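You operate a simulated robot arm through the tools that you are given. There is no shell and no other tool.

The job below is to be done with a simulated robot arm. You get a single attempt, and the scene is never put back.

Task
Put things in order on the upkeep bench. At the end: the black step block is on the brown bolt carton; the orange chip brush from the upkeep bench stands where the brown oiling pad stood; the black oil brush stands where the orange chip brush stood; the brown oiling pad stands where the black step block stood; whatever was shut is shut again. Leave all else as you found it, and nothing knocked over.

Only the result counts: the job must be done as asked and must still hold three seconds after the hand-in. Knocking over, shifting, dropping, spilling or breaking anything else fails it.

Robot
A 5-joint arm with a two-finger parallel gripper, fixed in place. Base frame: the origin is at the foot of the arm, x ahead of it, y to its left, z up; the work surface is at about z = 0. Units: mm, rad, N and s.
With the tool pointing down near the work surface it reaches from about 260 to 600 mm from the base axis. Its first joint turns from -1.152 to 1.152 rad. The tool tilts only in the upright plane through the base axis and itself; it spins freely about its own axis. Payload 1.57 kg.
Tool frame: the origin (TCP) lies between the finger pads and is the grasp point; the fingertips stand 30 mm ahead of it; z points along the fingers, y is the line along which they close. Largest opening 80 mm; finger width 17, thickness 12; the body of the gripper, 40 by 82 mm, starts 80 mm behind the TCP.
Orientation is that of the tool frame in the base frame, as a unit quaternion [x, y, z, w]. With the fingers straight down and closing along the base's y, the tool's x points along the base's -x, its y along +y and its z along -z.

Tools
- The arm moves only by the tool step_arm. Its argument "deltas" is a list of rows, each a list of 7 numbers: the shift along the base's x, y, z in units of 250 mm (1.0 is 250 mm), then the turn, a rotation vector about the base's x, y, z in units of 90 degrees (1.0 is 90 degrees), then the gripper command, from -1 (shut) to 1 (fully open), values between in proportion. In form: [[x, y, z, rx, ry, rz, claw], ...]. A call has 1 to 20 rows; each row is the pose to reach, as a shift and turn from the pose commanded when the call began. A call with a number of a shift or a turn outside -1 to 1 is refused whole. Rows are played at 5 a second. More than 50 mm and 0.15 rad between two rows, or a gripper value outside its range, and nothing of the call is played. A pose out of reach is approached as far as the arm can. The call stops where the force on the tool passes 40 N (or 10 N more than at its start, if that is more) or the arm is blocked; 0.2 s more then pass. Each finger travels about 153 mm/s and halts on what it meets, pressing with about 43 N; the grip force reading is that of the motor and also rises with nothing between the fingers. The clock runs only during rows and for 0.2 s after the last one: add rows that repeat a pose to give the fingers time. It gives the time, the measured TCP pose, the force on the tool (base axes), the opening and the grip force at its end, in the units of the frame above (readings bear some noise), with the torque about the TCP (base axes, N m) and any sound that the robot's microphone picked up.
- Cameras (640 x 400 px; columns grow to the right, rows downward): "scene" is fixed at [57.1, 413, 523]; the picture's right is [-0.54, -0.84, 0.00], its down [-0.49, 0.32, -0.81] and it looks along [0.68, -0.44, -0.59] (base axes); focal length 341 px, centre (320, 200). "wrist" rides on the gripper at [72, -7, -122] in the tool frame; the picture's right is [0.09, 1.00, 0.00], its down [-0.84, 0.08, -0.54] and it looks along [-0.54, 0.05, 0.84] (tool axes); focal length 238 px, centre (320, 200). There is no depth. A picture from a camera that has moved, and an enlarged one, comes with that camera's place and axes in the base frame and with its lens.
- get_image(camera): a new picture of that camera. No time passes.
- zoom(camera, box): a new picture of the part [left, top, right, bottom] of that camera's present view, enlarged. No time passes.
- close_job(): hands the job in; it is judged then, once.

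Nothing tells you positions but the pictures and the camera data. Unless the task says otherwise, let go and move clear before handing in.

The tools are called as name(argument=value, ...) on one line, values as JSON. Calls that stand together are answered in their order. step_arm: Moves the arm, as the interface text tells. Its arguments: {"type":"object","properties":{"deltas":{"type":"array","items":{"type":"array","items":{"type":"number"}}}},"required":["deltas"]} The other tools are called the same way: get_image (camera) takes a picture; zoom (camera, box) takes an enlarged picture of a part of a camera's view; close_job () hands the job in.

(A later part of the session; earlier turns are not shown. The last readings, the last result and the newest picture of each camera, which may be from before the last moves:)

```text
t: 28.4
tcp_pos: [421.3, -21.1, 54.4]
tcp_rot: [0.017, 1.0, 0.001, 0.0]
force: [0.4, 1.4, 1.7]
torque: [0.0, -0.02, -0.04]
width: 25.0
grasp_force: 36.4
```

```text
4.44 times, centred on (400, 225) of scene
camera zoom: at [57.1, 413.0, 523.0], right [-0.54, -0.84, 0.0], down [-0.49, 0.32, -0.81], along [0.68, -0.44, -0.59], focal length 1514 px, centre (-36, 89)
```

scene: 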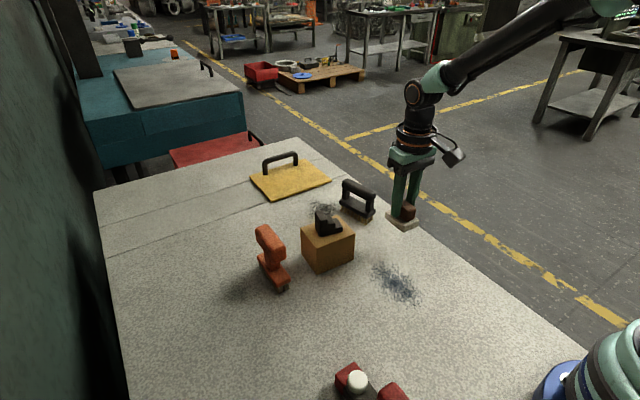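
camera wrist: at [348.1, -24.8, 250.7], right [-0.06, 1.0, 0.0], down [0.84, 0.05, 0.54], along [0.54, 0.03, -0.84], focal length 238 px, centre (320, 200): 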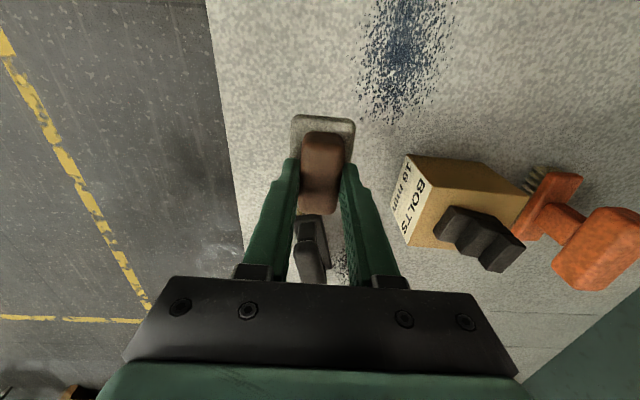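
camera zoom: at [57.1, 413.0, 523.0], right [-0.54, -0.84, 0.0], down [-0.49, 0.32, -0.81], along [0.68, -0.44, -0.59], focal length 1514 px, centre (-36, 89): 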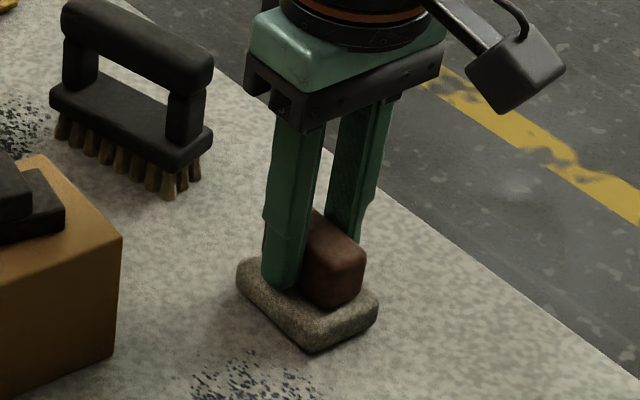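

The force reading has gone slightly positive, so the pad is lightly touching the bench. I'll open the fingers gradually and rise.

step_arm(deltas=[[0, 0, 0, 0, 0, 0, -0.3], [0, 0, 0, 0, 0, 0, -0.1], [0, 0, 0, 0, 0, 0, 0.3], [0, 0, 0, 0, 0, 0, 0.7], [0, 0, 0.08, 0, 0, 0, 0.8], [0, 0, 0.2, 0, 0, 0, 1], [0, 0, 0.36, 0, 0, 0, 1], [0, 0, 0.5, 0, 0, 0, 1], [0, 0, 0.5, 0, 0, 0, 1]])

get_image(camera="wrist")

get_image(camera="scene")

```text
t: 30.4
tcp_pos: [419.6, -20.4, 180.0]
tcp_rot: [0.017, 1.0, 0.0, 0.0]
force: [-0.1, -0.2, 0.1]
torque: [0.02, 0.01, 0.03]
width: 80.2
grasp_force: 0.1
```

```text
taken
camera wrist: at [347.8, -25.5, 300.7], right [-0.06, 1.0, 0.0], down [0.84, 0.05, 0.54], along [0.54, 0.03, -0.84], focal length 238 px, centre (320, 200)
```

wrist: 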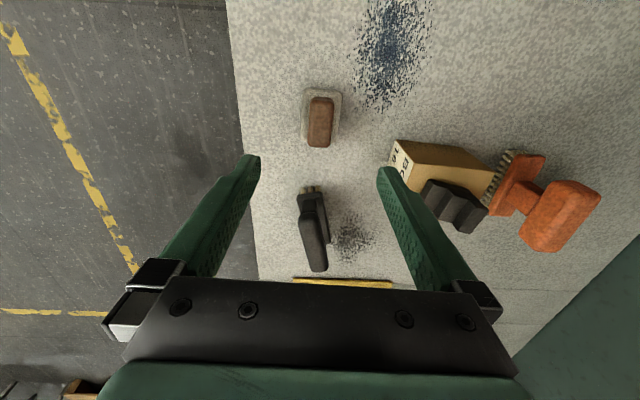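

```text
taken
```

scene: 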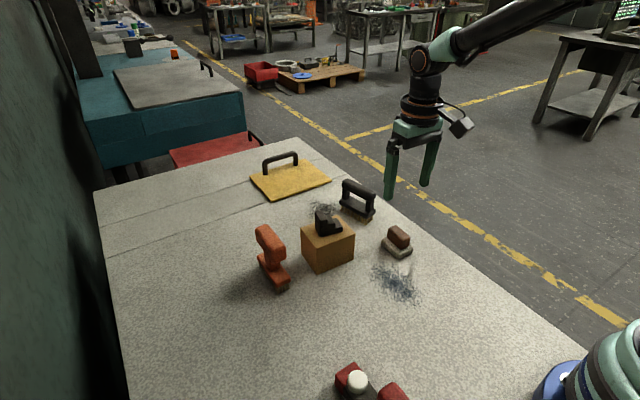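

The pad now stands on the block's old spot. Next I'll go over toward the orange brush at a safe height to measure it from close by.

step_arm(deltas=[[0, 0, 0.1, 0, 0, 0, 1], [0.0, 0.05, 0.2, 0, 0, 0, 1], [0.01, 0.17, 0.2, 0, 0, 0, 1], [0.02, 0.31, 0.2, 0, 0, 0, 1], [0.03, 0.45, 0.2, 0, 0, 0, 1], [0.04, 0.59, 0.2, 0, 0, 0, 1], [0.04, 0.73, 0.2, 0, 0, 0, 1], [0.04, 0.87, 0.2, 0, 0, 0, 1], [0.04, 0.98, 0.2, 0, 0, 0, 1], [0.04, 0.99, 0.2, 0, 0, 0, 1], [0.04, 0.99, 0.2, 0, 0, 0, 1]])

get_image(camera="wrist")

get_image(camera="scene")

```text
t: 32.8
tcp_pos: [430.4, 226.3, 229.3]
tcp_rot: [0.017, 1.0, 0.0, 0.0]
force: [0.3, -0.1, 0.1]
torque: [-0.06, 0.0, 0.01]
width: 80.0
grasp_force: 0.0
```

```text
taken
camera wrist: at [358.2, 222.3, 350.6], right [-0.06, 1.0, 0.0], down [0.84, 0.05, 0.54], along [0.54, 0.03, -0.84], focal length 238 px, centre (320, 200)
```

wrist: 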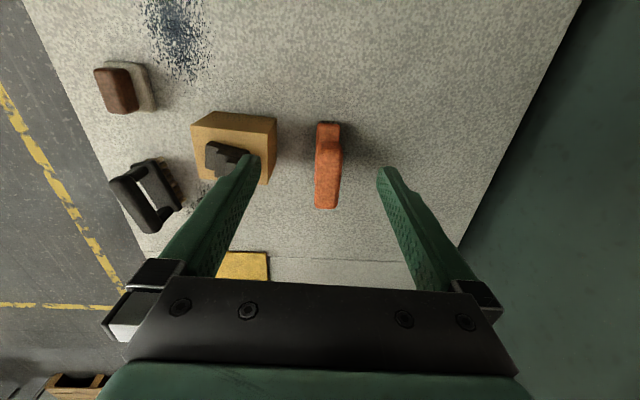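

```text
taken
```

scene: 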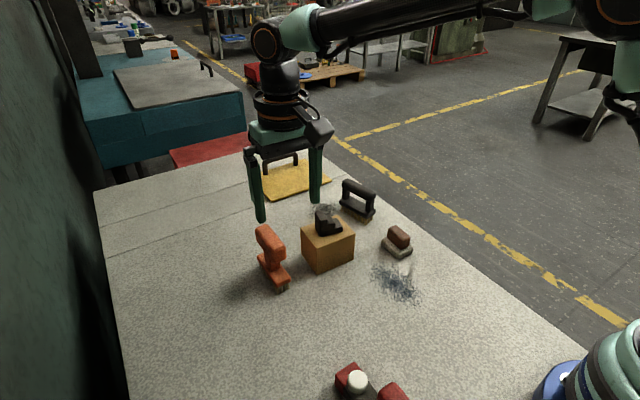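

zoom(camera="wrist", box=[270, 105, 390, 225])

zoom(camera="wrist", box=[80, 50, 280, 240])

zoom(camera="scene", box=[240, 210, 310, 300])

```text
3.33 times, centred on (330, 165) of wrist
camera zoom: at [358.2, 222.3, 350.6], right [-0.06, 1.0, 0.0], down [0.84, 0.05, 0.54], along [0.54, 0.03, -0.84], focal length 794 px, centre (287, 317)
```

zoom: 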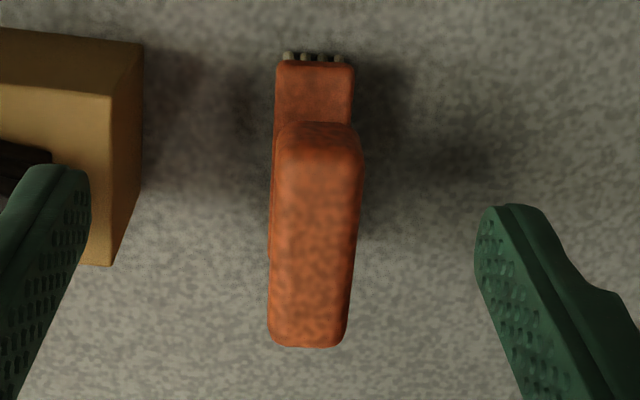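

```text
2.11 times, centred on (180, 145) of wrist
camera zoom: at [358.2, 222.3, 350.6], right [-0.06, 1.0, 0.0], down [0.84, 0.05, 0.54], along [0.54, 0.03, -0.84], focal length 502 px, centre (615, 316)
```

zoom: 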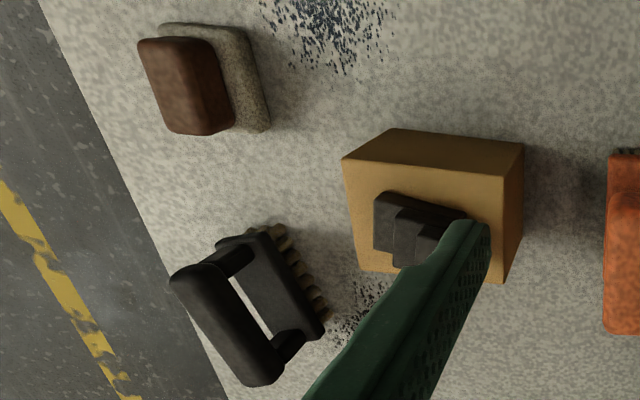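

```text
4.44 times, centred on (275, 255) of scene
camera zoom: at [57.1, 413.0, 523.0], right [-0.54, -0.84, 0.0], down [-0.49, 0.32, -0.81], along [0.68, -0.44, -0.59], focal length 1514 px, centre (520, -44)
```

zoom: 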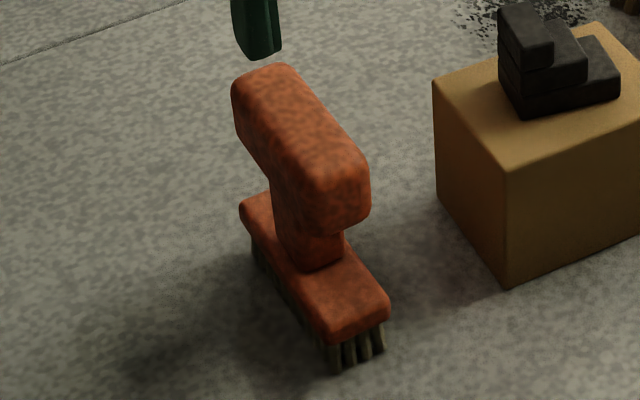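

The orange brush runs along x from about 448 to 530, centred near (487, 238.5), with its top grip about 29 mm wide between 80 and 107 mm high. I'll move above it with a small yaw correction and look again.

step_arm(deltas=[[0.06, 0.012, 0, 0, 0, 0.01, 1], [0.14, 0.028, 0, 0, 0, 0.02, 1], [0.2, 0.04, -0.06, 0, 0, 0.033, 1], [0.227, 0.046, -0.15, 0, 0, 0.033, 1], [0.227, 0.046, -0.22, 0, 0, 0.033, 1], [0.227, 0.046, -0.22, 0, 0, 0.033, 1]])

get_image(camera="wrist")

zoom(camera="scene", box=[230, 180, 330, 300])

```text
t: 34.2
tcp_pos: [486.9, 238.2, 174.5]
tcp_rot: [-0.009, 1.0, 0.0, 0.0]
force: [-0.7, 0.1, 0.2]
torque: [0.02, -0.04, -0.02]
width: 80.2
grasp_force: 0.1
```

```text
taken
camera wrist: at [415.0, 229.5, 295.0], right [-0.11, 0.99, 0.0], down [0.84, 0.09, 0.54], along [0.54, 0.06, -0.84], focal length 238 px, centre (320, 200)
```

wrist: 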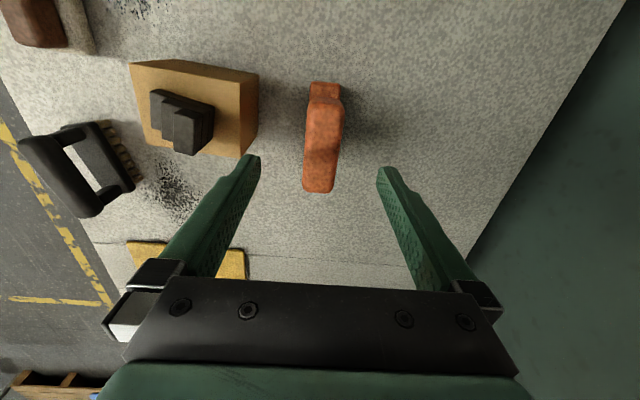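

```text
3.33 times, centred on (280, 240) of scene
camera zoom: at [57.1, 413.0, 523.0], right [-0.54, -0.84, 0.0], down [-0.49, 0.32, -0.81], along [0.68, -0.44, -0.59], focal length 1136 px, centre (453, 67)
```

zoom: 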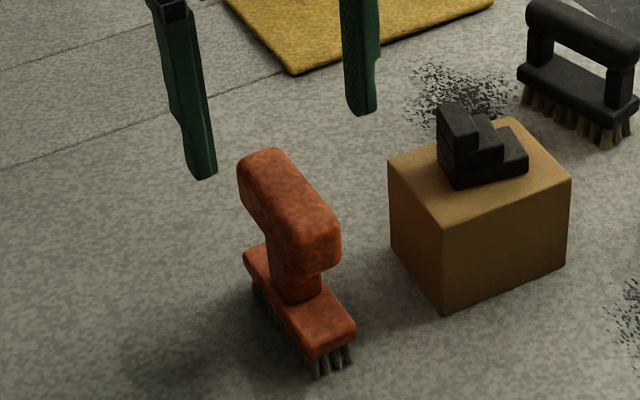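

zoom(camera="wrist", box=[270, 70, 390, 200])

```text
3.08 times, centred on (330, 135) of wrist
camera zoom: at [415.0, 229.5, 295.0], right [-0.11, 0.99, 0.0], down [0.84, 0.09, 0.54], along [0.54, 0.06, -0.84], focal length 733 px, centre (289, 400)
```

zoom: 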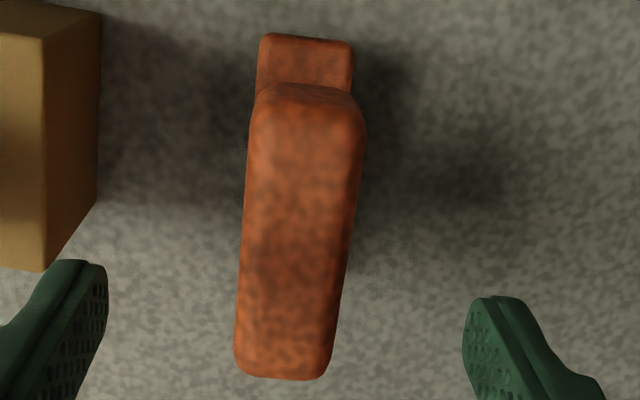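

The brush is centred between the fingers at about (487.5, 239). I'll go down so the TCP sits at the middle of the grip, around z = 95, with the tips well above the base plate.

step_arm(deltas=[[0.001, 0.002, -0.06, 0, 0, 0, 1], [0.001, 0.002, -0.14, 0, 0, 0, 1], [0.001, 0.002, -0.22, 0, 0, 0, 1], [0.001, 0.002, -0.28, 0, 0, 0, 1], [0.001, 0.002, -0.314, 0, 0, 0, 1], [0.001, 0.002, -0.314, 0, 0, 0, 1]])

zoom(camera="scene", box=[230, 180, 330, 300])

get_image(camera="wrist")

```text
t: 35.6
tcp_pos: [487.8, 239.0, 95.5]
tcp_rot: [-0.01, 1.0, 0.0, 0.0]
force: [-0.1, 0.4, 0.2]
torque: [-0.02, -0.01, 0.02]
width: 79.9
grasp_force: 0.0
```

```text
3.33 times, centred on (280, 240) of scene
camera zoom: at [57.1, 413.0, 523.0], right [-0.54, -0.84, 0.0], down [-0.49, 0.32, -0.81], along [0.68, -0.44, -0.59], focal length 1136 px, centre (453, 67)
```

zoom: 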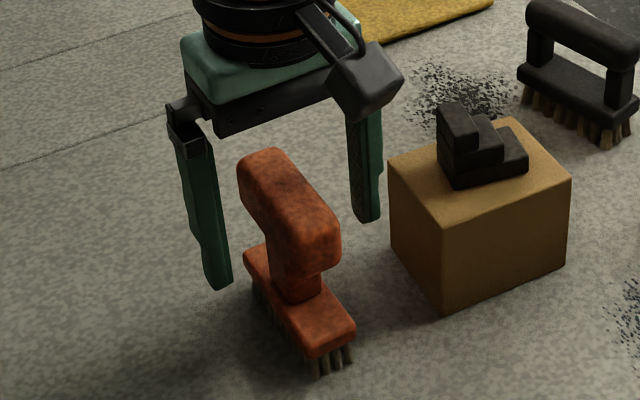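

```text
taken
camera wrist: at [415.1, 230.6, 217.0], right [-0.11, 0.99, 0.0], down [0.84, 0.09, 0.54], along [0.54, 0.06, -0.84], focal length 238 px, centre (320, 200)
```

wrist: 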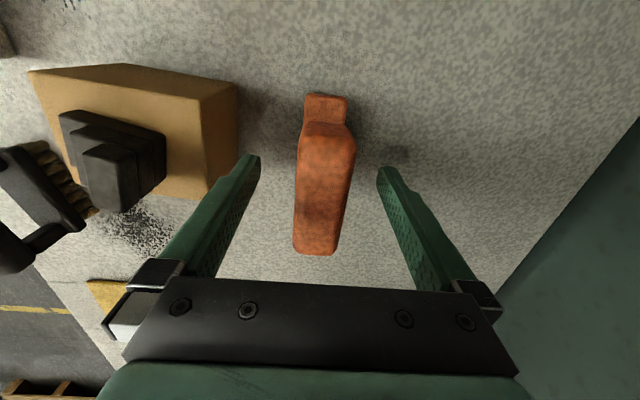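

The grip is centred between the fingers. Closing, with a check before lifting.

step_arm(deltas=[[0, 0, 0, 0, 0, 0, 0.0], [0, 0, 0, 0, 0, 0, -0.2], [0, 0, 0, 0, 0, 0, -1], [0, 0, 0, 0, 0, 0, -1], [0, 0, 0, 0, 0, 0, -1]])

zoom(camera="scene", box=[230, 180, 330, 300])

```text
t: 36.8
tcp_pos: [487.0, 238.8, 95.0]
tcp_rot: [-0.009, 1.0, 0.001, 0.001]
force: [-0.2, -0.4, 2.4]
torque: [0.0, 0.08, 0.05]
width: 29.5
grasp_force: 38.8
```

```text
3.33 times, centred on (280, 240) of scene
camera zoom: at [57.1, 413.0, 523.0], right [-0.54, -0.84, 0.0], down [-0.49, 0.32, -0.81], along [0.68, -0.44, -0.59], focal length 1136 px, centre (453, 67)
```

zoom: 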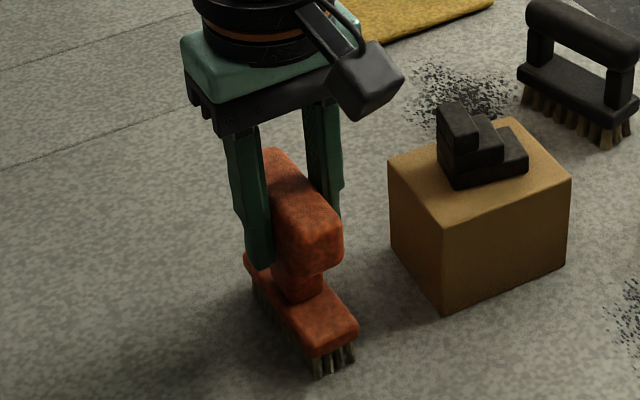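

The grip is held at 29.5 mm and the brush is still upright. I'll lift it 130 mm so its bristles clear the carton and block, and carry it to the pad's old spot at (302, 59).

step_arm(deltas=[[0, 0, 0.04, 0, 0, 0, -1], [0, 0, 0.14, 0, 0, 0, -1], [0, 0, 0.26, 0, 0, 0, -1], [0, 0, 0.38, 0, 0, 0, -1], [0, 0, 0.48, 0, 0, 0, -1], [0, 0, 0.52, 0, 0, 0, -1], [0, 0, 0.52, 0, 0, 0, -1]])

get_image(camera="scene")

get_image(camera="wrist")

```text
t: 38.4
tcp_pos: [486.3, 238.8, 225.6]
tcp_rot: [-0.009, 1.0, 0.0, -0.001]
force: [-1.1, 0.2, -1.2]
torque: [-0.02, 0.0, -0.03]
width: 29.8
grasp_force: 39.2
```

```text
taken
```

scene: 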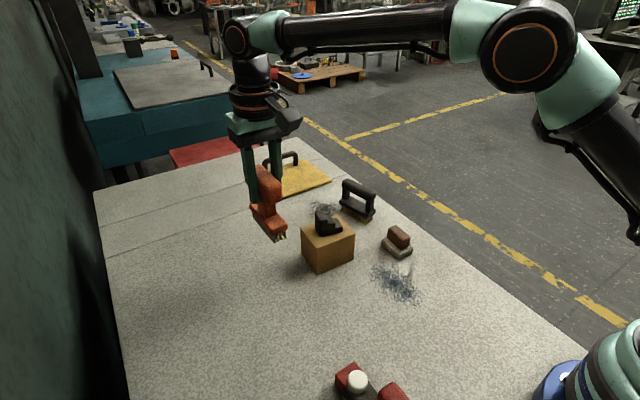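

```text
taken
camera wrist: at [415.0, 230.2, 346.7], right [-0.11, 0.99, 0.0], down [0.84, 0.09, 0.54], along [0.54, 0.06, -0.84], focal length 238 px, centre (320, 200)
```

wrist: 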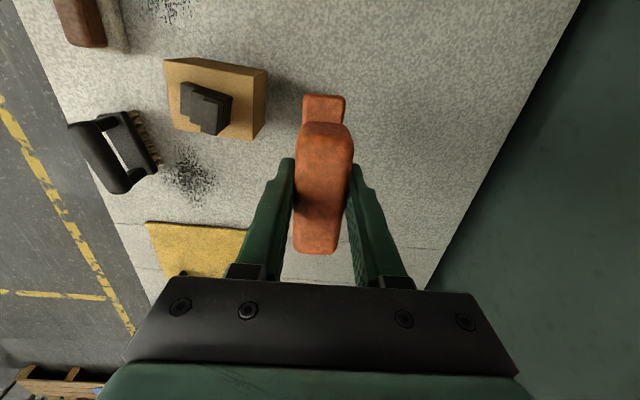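

The brush hangs straight. Now I'll travel diagonally at height to above the pad's old spot.

step_arm(deltas=[[-0.05, -0.049, 0, 0, 0, 0, -1], [-0.14, -0.136, 0, 0, 0, 0, -1], [-0.23, -0.223, 0, 0, 0, 0, -1], [-0.32, -0.311, 0, 0, 0, 0, -1], [-0.41, -0.398, 0, 0, 0, 0, -1], [-0.5, -0.486, 0, 0, 0, 0, -1], [-0.59, -0.573, 0, 0, 0, 0, -1], [-0.68, -0.661, 0, 0, 0, 0, -1], [-0.741, -0.72, 0, 0, 0, 0, -1], [-0.741, -0.72, 0, 0, 0, 0, -1]])

get_image(camera="scene")

get_image(camera="wrist")

```text
t: 40.6
tcp_pos: [301.7, 59.6, 224.6]
tcp_rot: [-0.009, 1.0, -0.001, 0.0]
force: [0.3, 0.1, -1.7]
torque: [0.0, 0.02, 0.03]
width: 29.4
grasp_force: 38.9
```

```text
taken
```

scene: 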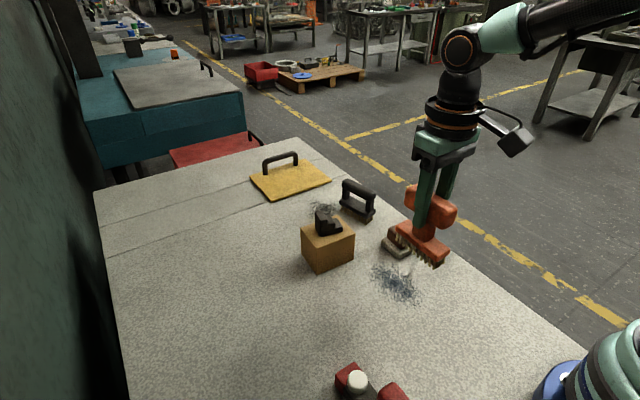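

```text
taken
camera wrist: at [229.6, 51.1, 346.1], right [-0.11, 0.99, 0.0], down [0.84, 0.09, 0.54], along [0.54, 0.06, -0.84], focal length 238 px, centre (320, 200)
```

wrist: 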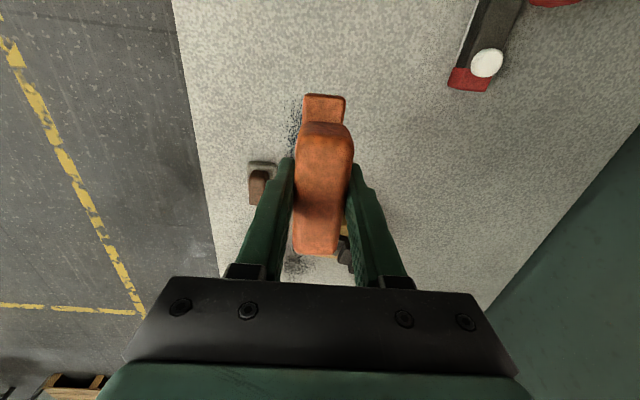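

The brush is over the target with clear space around it. I'll lower to about 2 mm above contact, then feel for the bench.

step_arm(deltas=[[0, 0, -0.06, 0, 0, 0, -1], [0, 0, -0.16, 0, 0, 0, -1], [0, 0, -0.26, 0, 0, 0, -1], [0, 0, -0.36, 0, 0, 0, -1], [0, 0, -0.44, 0, 0, 0, -1], [0, 0, -0.49, 0, 0, 0, -1], [0, 0, -0.51, 0, 0, 0, -1], [0, 0, -0.51, 0, 0, 0, -1]])

zoom(camera="scene", box=[350, 200, 470, 340])

```text
t: 42.4
tcp_pos: [301.6, 59.6, 97.7]
tcp_rot: [-0.008, 1.0, 0.0, 0.0]
force: [0.5, -0.4, -1.7]
torque: [-0.02, 0.03, 0.03]
width: 29.6
grasp_force: 39.0
```

```text
2.86 times, centred on (410, 270) of scene
camera zoom: at [57.1, 413.0, 523.0], right [-0.54, -0.84, 0.0], down [-0.49, 0.32, -0.81], along [0.68, -0.44, -0.59], focal length 974 px, centre (63, 0)
```

zoom: 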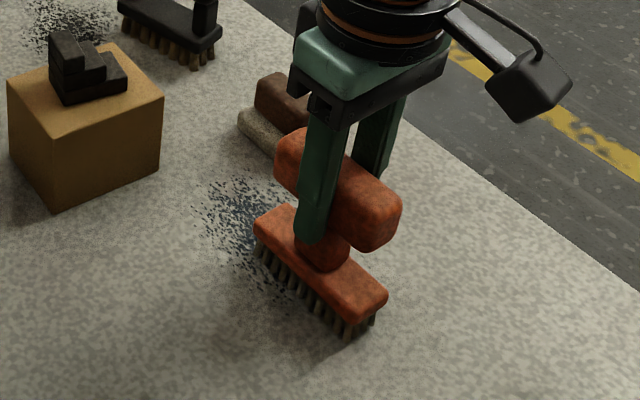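

step_arm(deltas=[[0, 0, -0.004, 0, 0, 0, -1], [0, 0, -0.008, 0, 0, 0, -1], [0, 0, -0.008, 0, 0, 0, -1]])

```text
t: 43.2
tcp_pos: [302.1, 59.3, 95.8]
tcp_rot: [-0.009, 1.0, 0.001, 0.0]
force: [0.2, 0.6, -2.0]
torque: [0.0, -0.02, 0.02]
width: 29.4
grasp_force: 38.9
```

step_arm(deltas=[[0, 0, -0.001, 0, 0, 0, -1], [0, 0, -0.002, 0, 0, 0, -1], [0, 0, -0.002, 0, 0, 0, -1]])

```text
t: 44.0
tcp_pos: [301.0, 58.0, 95.8]
tcp_rot: [-0.009, 1.0, 0.0, 0.0]
force: [-5.8, -1.5, 15.4]
torque: [-0.05, 0.05, -0.02]
width: 29.7
grasp_force: 38.8
```

Contact reached at about 15 N, so I'll relieve it slightly before releasing.

step_arm(deltas=[[0, 0, 0.001, 0, 0, 0, -1], [0, 0, 0.001, 0, 0, 0, -1]])

```text
t: 44.6
tcp_pos: [301.5, 59.6, 94.9]
tcp_rot: [-0.008, 1.0, 0.001, 0.001]
force: [-0.9, -2.2, 7.9]
torque: [-0.19, 0.13, 0.04]
width: 29.8
grasp_force: 38.8
```

step_arm(deltas=[[0, 0, 0.001, 0, 0, 0, -1], [0, 0, 0.001, 0, 0, 0, -1]])

```text
t: 45.2
tcp_pos: [302.9, 60.1, 96.0]
tcp_rot: [-0.009, 1.0, 0.001, 0.0]
force: [-0.3, 0.2, 1.4]
torque: [0.0, -0.13, 0.01]
width: 29.6
grasp_force: 38.9
```

The load is nearly neutral, so I'll open gradually and rise well clear of the brush.

step_arm(deltas=[[0, 0, 0, 0, 0, 0, -0.2], [0, 0, 0, 0, 0, 0, -0.1], [0, 0, 0, 0, 0, 0, 0.2], [0, 0, 0, 0, 0, 0, 0.7], [0, 0, 0, 0, 0, 0, 1], [0, 0, 0.1, 0, 0, 0, 1], [0, 0, 0.24, 0, 0, 0, 1], [0, 0, 0.4, 0, 0, 0, 1], [0, 0, 0.5, 0, 0, 0, 1], [0, 0, 0.5, 0, 0, 0, 1]])

get_image(camera="wrist")

get_image(camera="scene")

```text
t: 47.4
tcp_pos: [300.4, 59.4, 221.2]
tcp_rot: [-0.009, 1.0, 0.0, 0.0]
force: [0.1, 0.0, -0.2]
torque: [0.01, -0.01, -0.01]
width: 80.2
grasp_force: 0.1
```

```text
taken
camera wrist: at [229.2, 51.0, 342.6], right [-0.11, 0.99, 0.0], down [0.84, 0.09, 0.54], along [0.54, 0.06, -0.84], focal length 238 px, centre (320, 200)
```

wrist: 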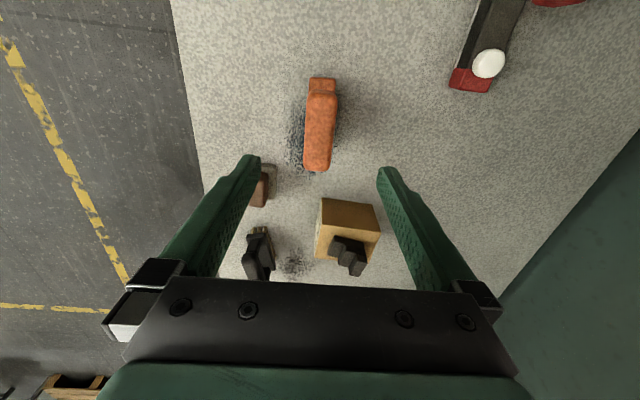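

```text
taken
```

scene: 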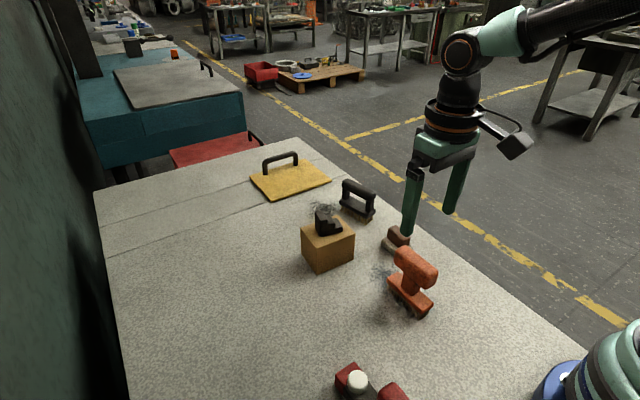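

The orange brush stands upright on the pad's old spot. Now I'll go over toward the black brush, turn about 13° to match its axis, and measure it.

step_arm(deltas=[[0.06, -0.027, 0, 0, 0, 0.02, 1], [0.17, -0.076, 0, 0, 0, 0.04, 1], [0.28, -0.125, 0, 0, 0, 0.06, 1], [0.39, -0.175, 0, 0, 0, 0.08, 1], [0.5, -0.224, 0, 0, 0, 0.1, 1], [0.61, -0.273, 0, 0, 0, 0.12, 1], [0.7, -0.313, 0, 0, 0, 0.14, 1], [0.76, -0.34, 0, 0, 0, 0.149, 1], [0.76, -0.34, 0, 0, 0, 0.149, 1]])

get_image(camera="wrist")

zoom(camera="scene", box=[290, 150, 470, 330])

```text
t: 49.4
tcp_pos: [491.8, -26.5, 220.6]
tcp_rot: [-0.125, 0.992, 0.0, 0.0]
force: [0.6, -0.2, 0.0]
torque: [-0.02, 0.0, 0.03]
width: 79.9
grasp_force: 0.1
```

```text
taken
camera wrist: at [423.9, -50.9, 341.8], right [-0.34, 0.94, 0.0], down [0.79, 0.28, 0.54], along [0.51, 0.18, -0.84], focal length 238 px, centre (320, 200)
```

wrist: 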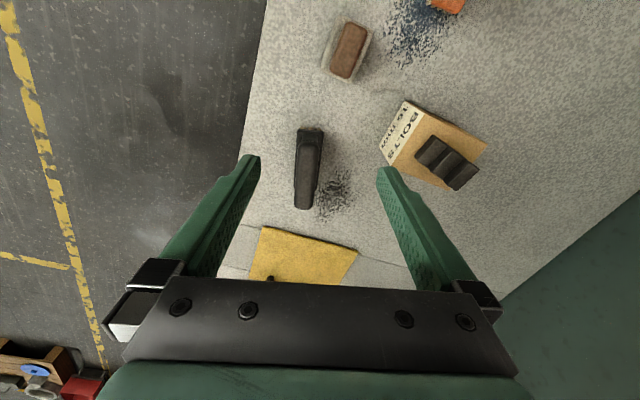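

```text
2.22 times, centred on (380, 240) of scene
camera zoom: at [57.1, 413.0, 523.0], right [-0.54, -0.84, 0.0], down [-0.49, 0.32, -0.81], along [0.68, -0.44, -0.59], focal length 757 px, centre (187, 111)
```

zoom: 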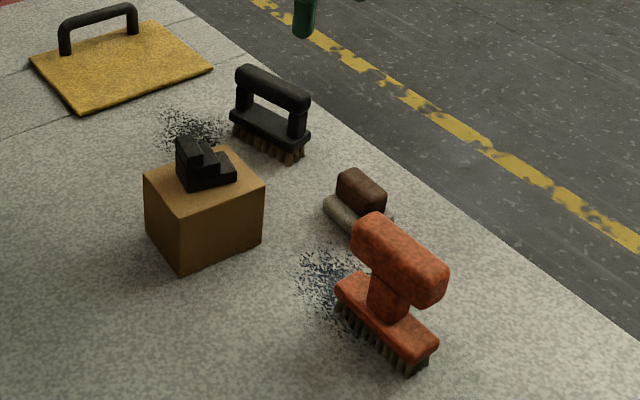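

zoom(camera="wrist", box=[265, 110, 365, 220])

zoom(camera="wrist", box=[300, 0, 400, 100])

zoom(camera="scene", box=[330, 170, 390, 230])

```text
3.64 times, centred on (315, 165) of wrist
camera zoom: at [423.9, -50.9, 341.8], right [-0.34, 0.94, 0.0], down [0.79, 0.28, 0.54], along [0.51, 0.18, -0.84], focal length 867 px, centre (338, 327)
```

zoom: 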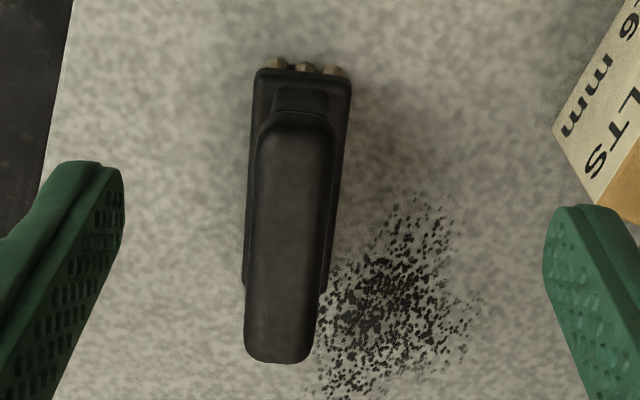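

```text
4.00 times, centred on (350, 50) of wrist
camera zoom: at [423.9, -50.9, 341.8], right [-0.34, 0.94, 0.0], down [0.79, 0.28, 0.54], along [0.51, 0.18, -0.84], focal length 953 px, centre (200, 800)
```

zoom: 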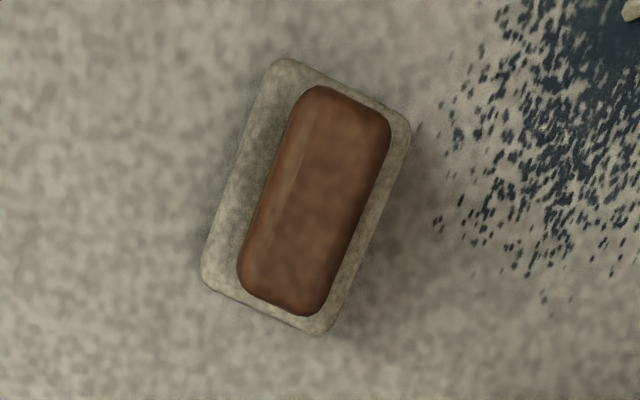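

```text
6.67 times, centred on (360, 200) of scene
camera zoom: at [57.1, 413.0, 523.0], right [-0.54, -0.84, 0.0], down [-0.49, 0.32, -0.81], along [0.68, -0.44, -0.59], focal length 2272 px, centre (53, 200)
```

zoom: 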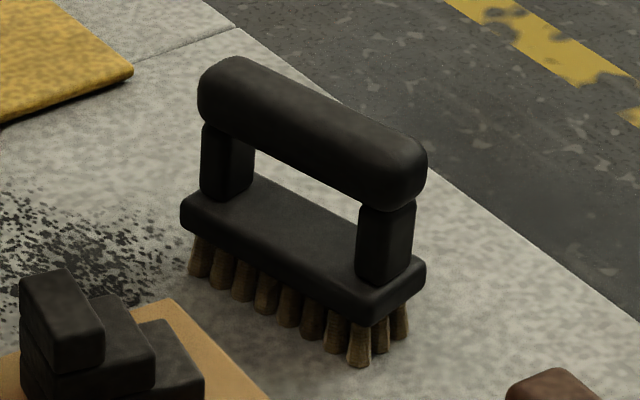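

The black brush is centred near (560, -21), yawed about 13°, with its bar about 24 mm wide between 62 and 87 mm high and an open gap beneath. I'll move above it and recheck before going down.

step_arm(deltas=[[0.07, 0.005, 0, 0, 0, -0.004, 1], [0.15, 0.011, 0, 0, 0, -0.008, 1], [0.22, 0.016, 0, 0, 0, -0.012, 1], [0.271, 0.02, -0.06, 0, 0, -0.016, 1], [0.271, 0.02, -0.16, 0, 0, -0.016, 1], [0.271, 0.02, -0.24, 0, 0, -0.016, 1], [0.271, 0.02, -0.24, 0, 0, -0.016, 1]])

get_image(camera="wrist")

zoom(camera="wrist", box=[260, 70, 370, 200])

zoom(camera="scene", box=[310, 110, 410, 240])

```text
t: 51.0
tcp_pos: [559.4, -19.4, 159.9]
tcp_rot: [-0.113, 0.994, 0.0, 0.0]
force: [0.5, 0.5, 0.1]
torque: [-0.03, 0.0, -0.02]
width: 79.9
grasp_force: 0.0
```

```text
taken
camera wrist: at [491.4, -44.1, 281.5], right [-0.31, 0.95, 0.0], down [0.8, 0.26, 0.54], along [0.52, 0.17, -0.84], focal length 238 px, centre (320, 200)
```

wrist: 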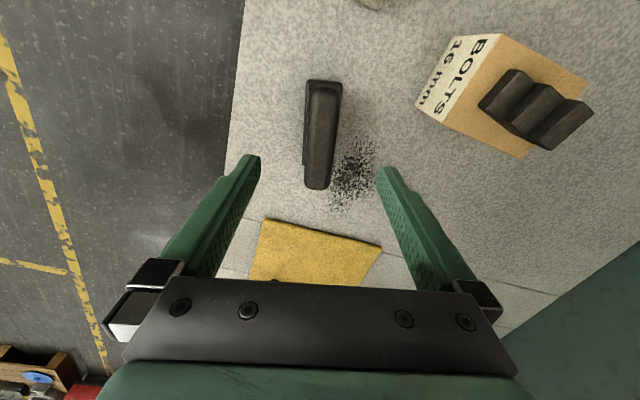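

```text
3.08 times, centred on (315, 135) of wrist
camera zoom: at [491.4, -44.1, 281.5], right [-0.31, 0.95, 0.0], down [0.8, 0.26, 0.54], along [0.52, 0.17, -0.84], focal length 733 px, centre (335, 400)
```

zoom: 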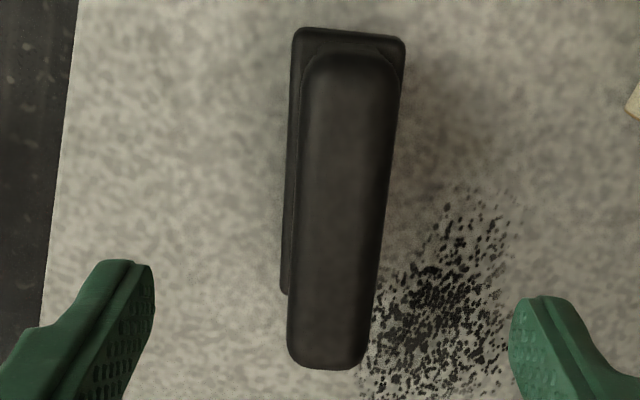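

```text
3.08 times, centred on (360, 175) of scene
camera zoom: at [57.1, 413.0, 523.0], right [-0.54, -0.84, 0.0], down [-0.49, 0.32, -0.81], along [0.68, -0.44, -0.59], focal length 1048 px, centre (197, 277)
```

zoom: 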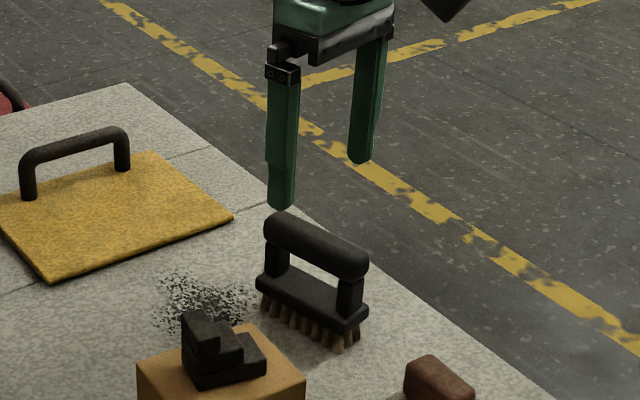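

The bar is centred under the gripper at (559, -21) with matching yaw. I'll go down to z = 75, where the tips stay above the base plate, and check before closing.

step_arm(deltas=[[-0.002, 0, -0.06, 0, 0, 0, 1], [-0.002, 0, -0.14, 0, 0, 0, 1], [-0.002, 0, -0.22, 0, 0, 0, 1], [-0.002, 0, -0.3, 0, 0, 0, 1], [-0.002, 0, -0.338, 0, 0, 0, 1], [-0.002, 0, -0.338, 0, 0, 0, 1]])

zoom(camera="scene", box=[310, 110, 410, 240])

get_image(camera="wrist")

```text
t: 52.4
tcp_pos: [559.9, -21.9, 75.6]
tcp_rot: [-0.112, 0.994, 0.0, 0.001]
force: [-0.7, -0.2, 0.2]
torque: [0.0, 0.0, 0.0]
width: 80.1
grasp_force: 0.1
```

```text
3.08 times, centred on (360, 175) of scene
camera zoom: at [57.1, 413.0, 523.0], right [-0.54, -0.84, 0.0], down [-0.49, 0.32, -0.81], along [0.68, -0.44, -0.59], focal length 1048 px, centre (197, 277)
```

zoom: 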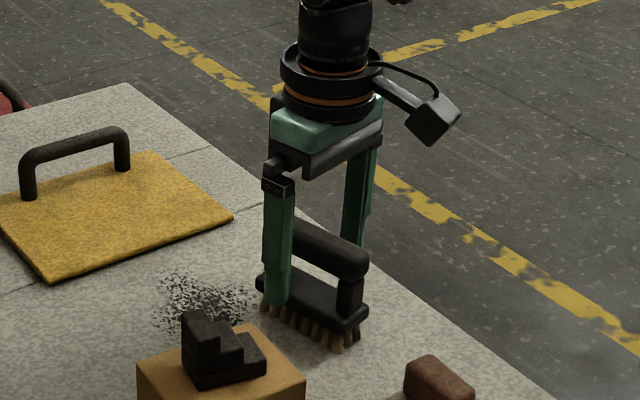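

```text
taken
camera wrist: at [490.6, -44.5, 197.5], right [-0.31, 0.95, 0.0], down [0.8, 0.26, 0.54], along [0.52, 0.17, -0.84], focal length 238 px, centre (320, 200)
```

wrist: 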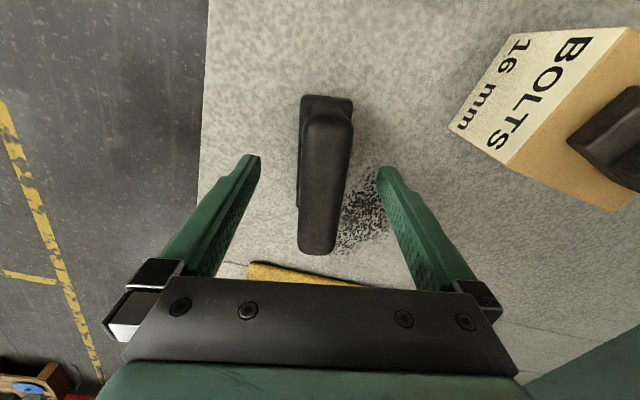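

The bar is centred between the fingers. Closing on it.

step_arm(deltas=[[0, 0, 0, 0, 0, 0, 0.0], [0, 0, 0, 0, 0, 0, -0.3], [0, 0, 0, 0, 0, 0, -1], [0, 0, 0, 0, 0, 0, -1], [0, 0, 0, 0, 0, 0, -1]])

zoom(camera="scene", box=[310, 110, 410, 240])

```text
t: 53.6
tcp_pos: [559.0, -21.4, 75.9]
tcp_rot: [-0.113, 0.994, 0.0, 0.0]
force: [-0.4, -0.5, 0.5]
torque: [0.01, -0.07, 0.01]
width: 25.4
grasp_force: 37.0
```

```text
3.08 times, centred on (360, 175) of scene
camera zoom: at [57.1, 413.0, 523.0], right [-0.54, -0.84, 0.0], down [-0.49, 0.32, -0.81], along [0.68, -0.44, -0.59], focal length 1048 px, centre (197, 277)
```

zoom: 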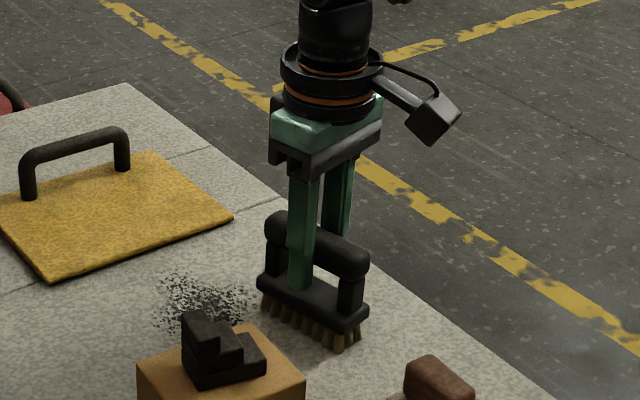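

The bar is held at 25.4 mm. I'll lift 140 mm so the bristles clear the block on the carton.

step_arm(deltas=[[0, 0, 0.04, 0, 0, 0, -1], [0, 0, 0.14, 0, 0, 0, -1], [0, 0, 0.26, 0, 0, 0, -1], [0, 0, 0.38, 0, 0, 0, -1], [0, 0, 0.5, 0, 0, 0, -1], [0, 0, 0.56, 0, 0, 0, -1], [0, 0, 0.56, 0, 0, 0, -1]])

get_image(camera="wrist")

get_image(camera="scene")

```text
t: 55.2
tcp_pos: [560.4, -21.8, 217.0]
tcp_rot: [-0.113, 0.994, 0.0, 0.0]
force: [-0.6, -0.3, -2.0]
torque: [-0.01, -0.04, 0.01]
width: 25.5
grasp_force: 36.7
```

```text
taken
camera wrist: at [490.9, -44.3, 338.6], right [-0.31, 0.95, 0.0], down [0.8, 0.26, 0.54], along [0.52, 0.17, -0.84], focal length 238 px, centre (320, 200)
```

wrist: 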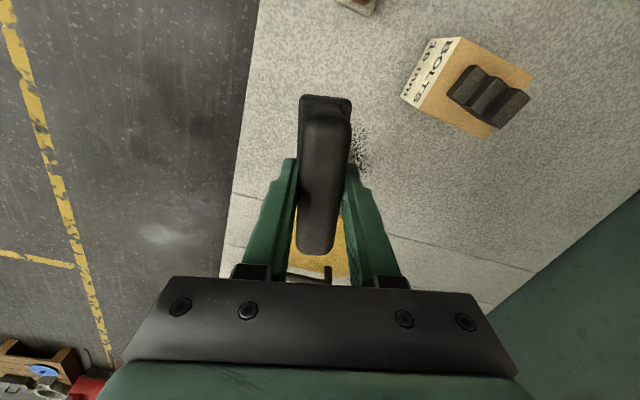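

```text
taken
```

scene: 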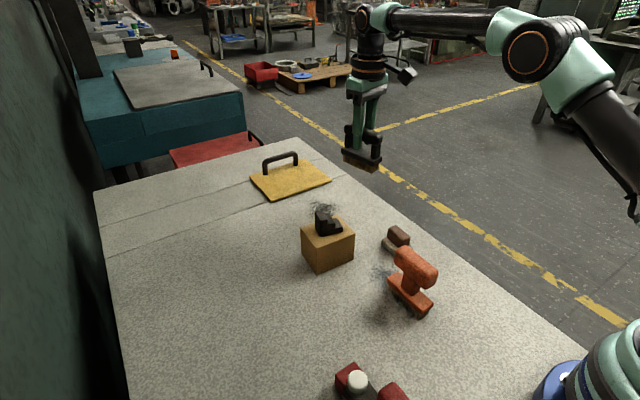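

The brush hangs level and clear. I'll carry it over toward the orange brush's old spot at this height.

step_arm(deltas=[[-0.016, 0.06, 0, 0, 0, 0, -1], [-0.047, 0.17, 0, 0, 0, 0, -1], [-0.08, 0.29, 0, 0, 0, 0, -1], [-0.113, 0.41, 0, 0, 0, 0, -1], [-0.146, 0.53, 0, 0, 0, 0, -1], [-0.18, 0.65, 0, 0, 0, 0, -1], [-0.213, 0.77, 0, 0, 0, 0, -1], [-0.246, 0.89, 0, 0, 0, 0, -1], [-0.275, 0.98, 0, 0, 0, 0, -1], [-0.287, 1.0, 0, 0, 0, 0, -1], [-0.287, 1.0, 0, 0, 0, 0, -1]])

get_image(camera="wrist")

get_image(camera="scene")

```text
t: 57.6
tcp_pos: [487.9, 229.0, 216.7]
tcp_rot: [-0.112, 0.994, 0.0, 0.0]
force: [-0.3, 0.1, -1.4]
torque: [0.0, 0.0, 0.0]
width: 25.2
grasp_force: 37.0
```

```text
taken
camera wrist: at [419.0, 205.9, 337.6], right [-0.31, 0.95, 0.0], down [0.8, 0.26, 0.54], along [0.52, 0.17, -0.84], focal length 238 px, centre (320, 200)
```

wrist: 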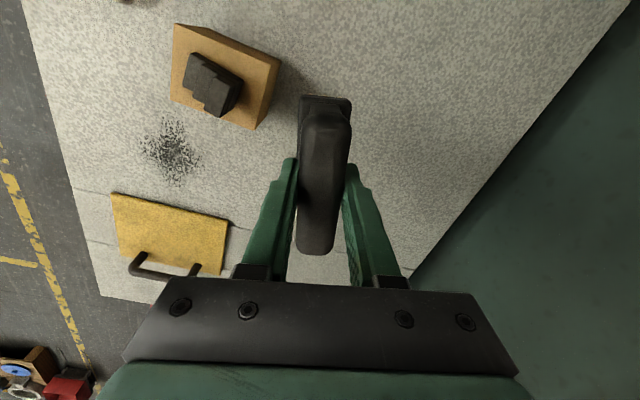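

```text
taken
```

scene: 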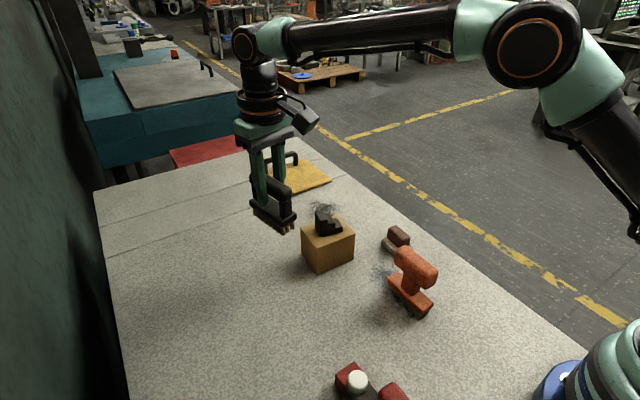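

Nearly there. I'll shift the last 10 mm in y and lower to about 2 mm above the bench.

step_arm(deltas=[[0, 0.02, -0.04, 0, 0, 0, -1], [0, 0.04, -0.14, 0, 0, 0, -1], [0, 0.04, -0.26, 0, 0, 0, -1], [0, 0.04, -0.38, 0, 0, 0, -1], [0, 0.04, -0.48, 0, 0, 0, -1], [0, 0.04, -0.53, 0, 0, 0, -1], [0, 0.04, -0.55, 0, 0, 0, -1], [0, 0.04, -0.55, 0, 0, 0, -1]])

zoom(camera="scene", box=[230, 180, 350, 310])

```text
t: 59.4
tcp_pos: [487.8, 238.3, 79.4]
tcp_rot: [-0.112, 0.994, 0.0, 0.0]
force: [-0.7, 0.0, -1.6]
torque: [0.02, 0.01, 0.01]
width: 25.5
grasp_force: 36.7
```

```text
3.08 times, centred on (290, 245) of scene
camera zoom: at [57.1, 413.0, 523.0], right [-0.54, -0.84, 0.0], down [-0.49, 0.32, -0.81], along [0.68, -0.44, -0.59], focal length 1048 px, centre (412, 62)
```

zoom: 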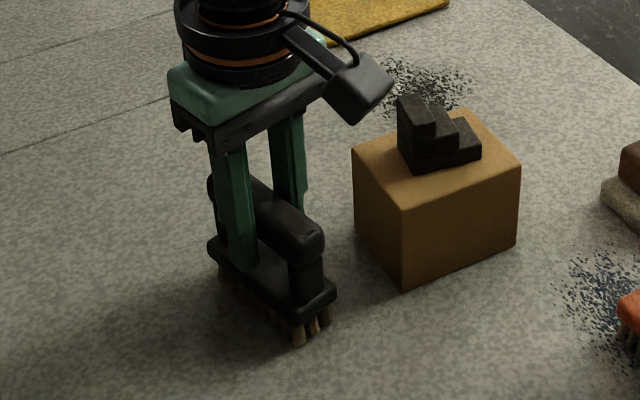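

step_arm(deltas=[[0, 0, -0.004, 0, 0, 0, -1], [0, 0, -0.008, 0, 0, 0, -1], [0, 0, -0.008, 0, 0, 0, -1]])

```text
t: 60.2
tcp_pos: [487.0, 239.2, 76.3]
tcp_rot: [-0.113, 0.994, 0.0, 0.0]
force: [0.9, -1.2, -1.5]
torque: [0.0, 0.0, 0.01]
width: 25.2
grasp_force: 36.7
```

step_arm(deltas=[[0, 0, -0.001, 0, 0, 0, -1], [0, 0, -0.0015, 0, 0, 0, -1], [0, 0, -0.0015, 0, 0, 0, -1]])

```text
t: 61.0
tcp_pos: [488.3, 239.2, 74.9]
tcp_rot: [-0.113, 0.994, 0.001, 0.0]
force: [-0.8, 0.2, -0.2]
torque: [-0.04, -0.02, 0.01]
width: 25.6
grasp_force: 37.1
```

step_arm(deltas=[[0, 0, -0.001, 0, 0, 0, -1], [0, 0, -0.001, 0, 0, 0, -1]])

```text
t: 61.6
tcp_pos: [489.3, 237.9, 75.9]
tcp_rot: [-0.112, 0.994, 0.0, 0.0]
force: [0.7, -1.0, 1.4]
torque: [-0.09, 0.14, 0.03]
width: 25.5
grasp_force: 36.6
```

The brush is lightly resting on the bench. I'll open gradually and rise straight up.

step_arm(deltas=[[0, 0, 0, 0, 0, 0, -0.3], [0, 0, 0, 0, 0, 0, -0.15], [0, 0, 0, 0, 0, 0, 0.2], [0, 0, 0, 0, 0, 0, 0.7], [0, 0, 0, 0, 0, 0, 1], [0, 0, 0.1, 0, 0, 0, 1], [0, 0, 0.24, 0, 0, 0, 1], [0, 0, 0.4, 0, 0, 0, 1], [0, 0, 0.56, 0, 0, 0, 1], [0, 0, 0.6, 0, 0, 0, 1], [0, 0, 0.6, 0, 0, 0, 1]])

get_image(camera="wrist")

get_image(camera="scene")

```text
t: 64.0
tcp_pos: [486.2, 239.3, 226.6]
tcp_rot: [-0.113, 0.994, 0.0, 0.0]
force: [0.1, -0.3, 0.5]
torque: [-0.02, -0.04, 0.03]
width: 80.3
grasp_force: 0.1
```

```text
taken
camera wrist: at [418.5, 215.5, 348.2], right [-0.31, 0.95, 0.0], down [0.8, 0.26, 0.54], along [0.52, 0.17, -0.84], focal length 238 px, centre (320, 200)
```

wrist: 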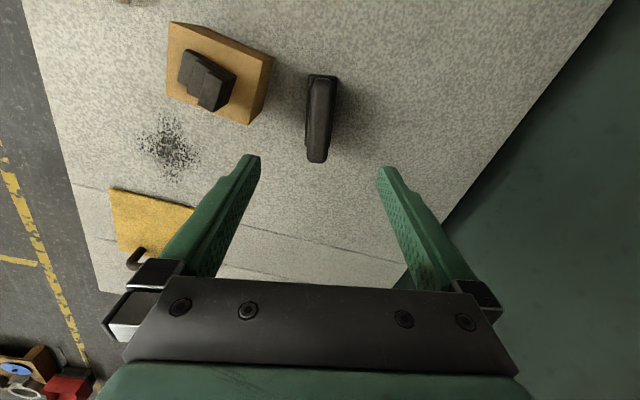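

```text
taken
```

scene: 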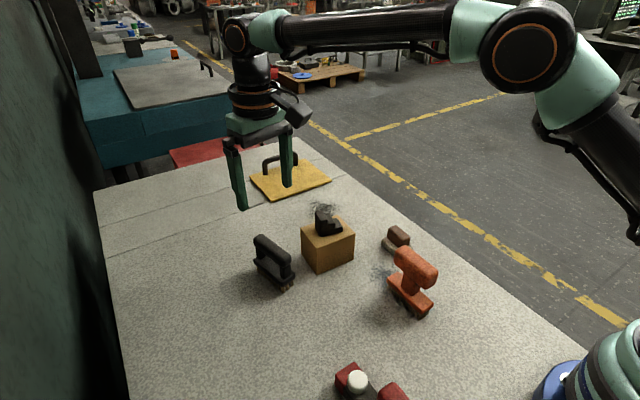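

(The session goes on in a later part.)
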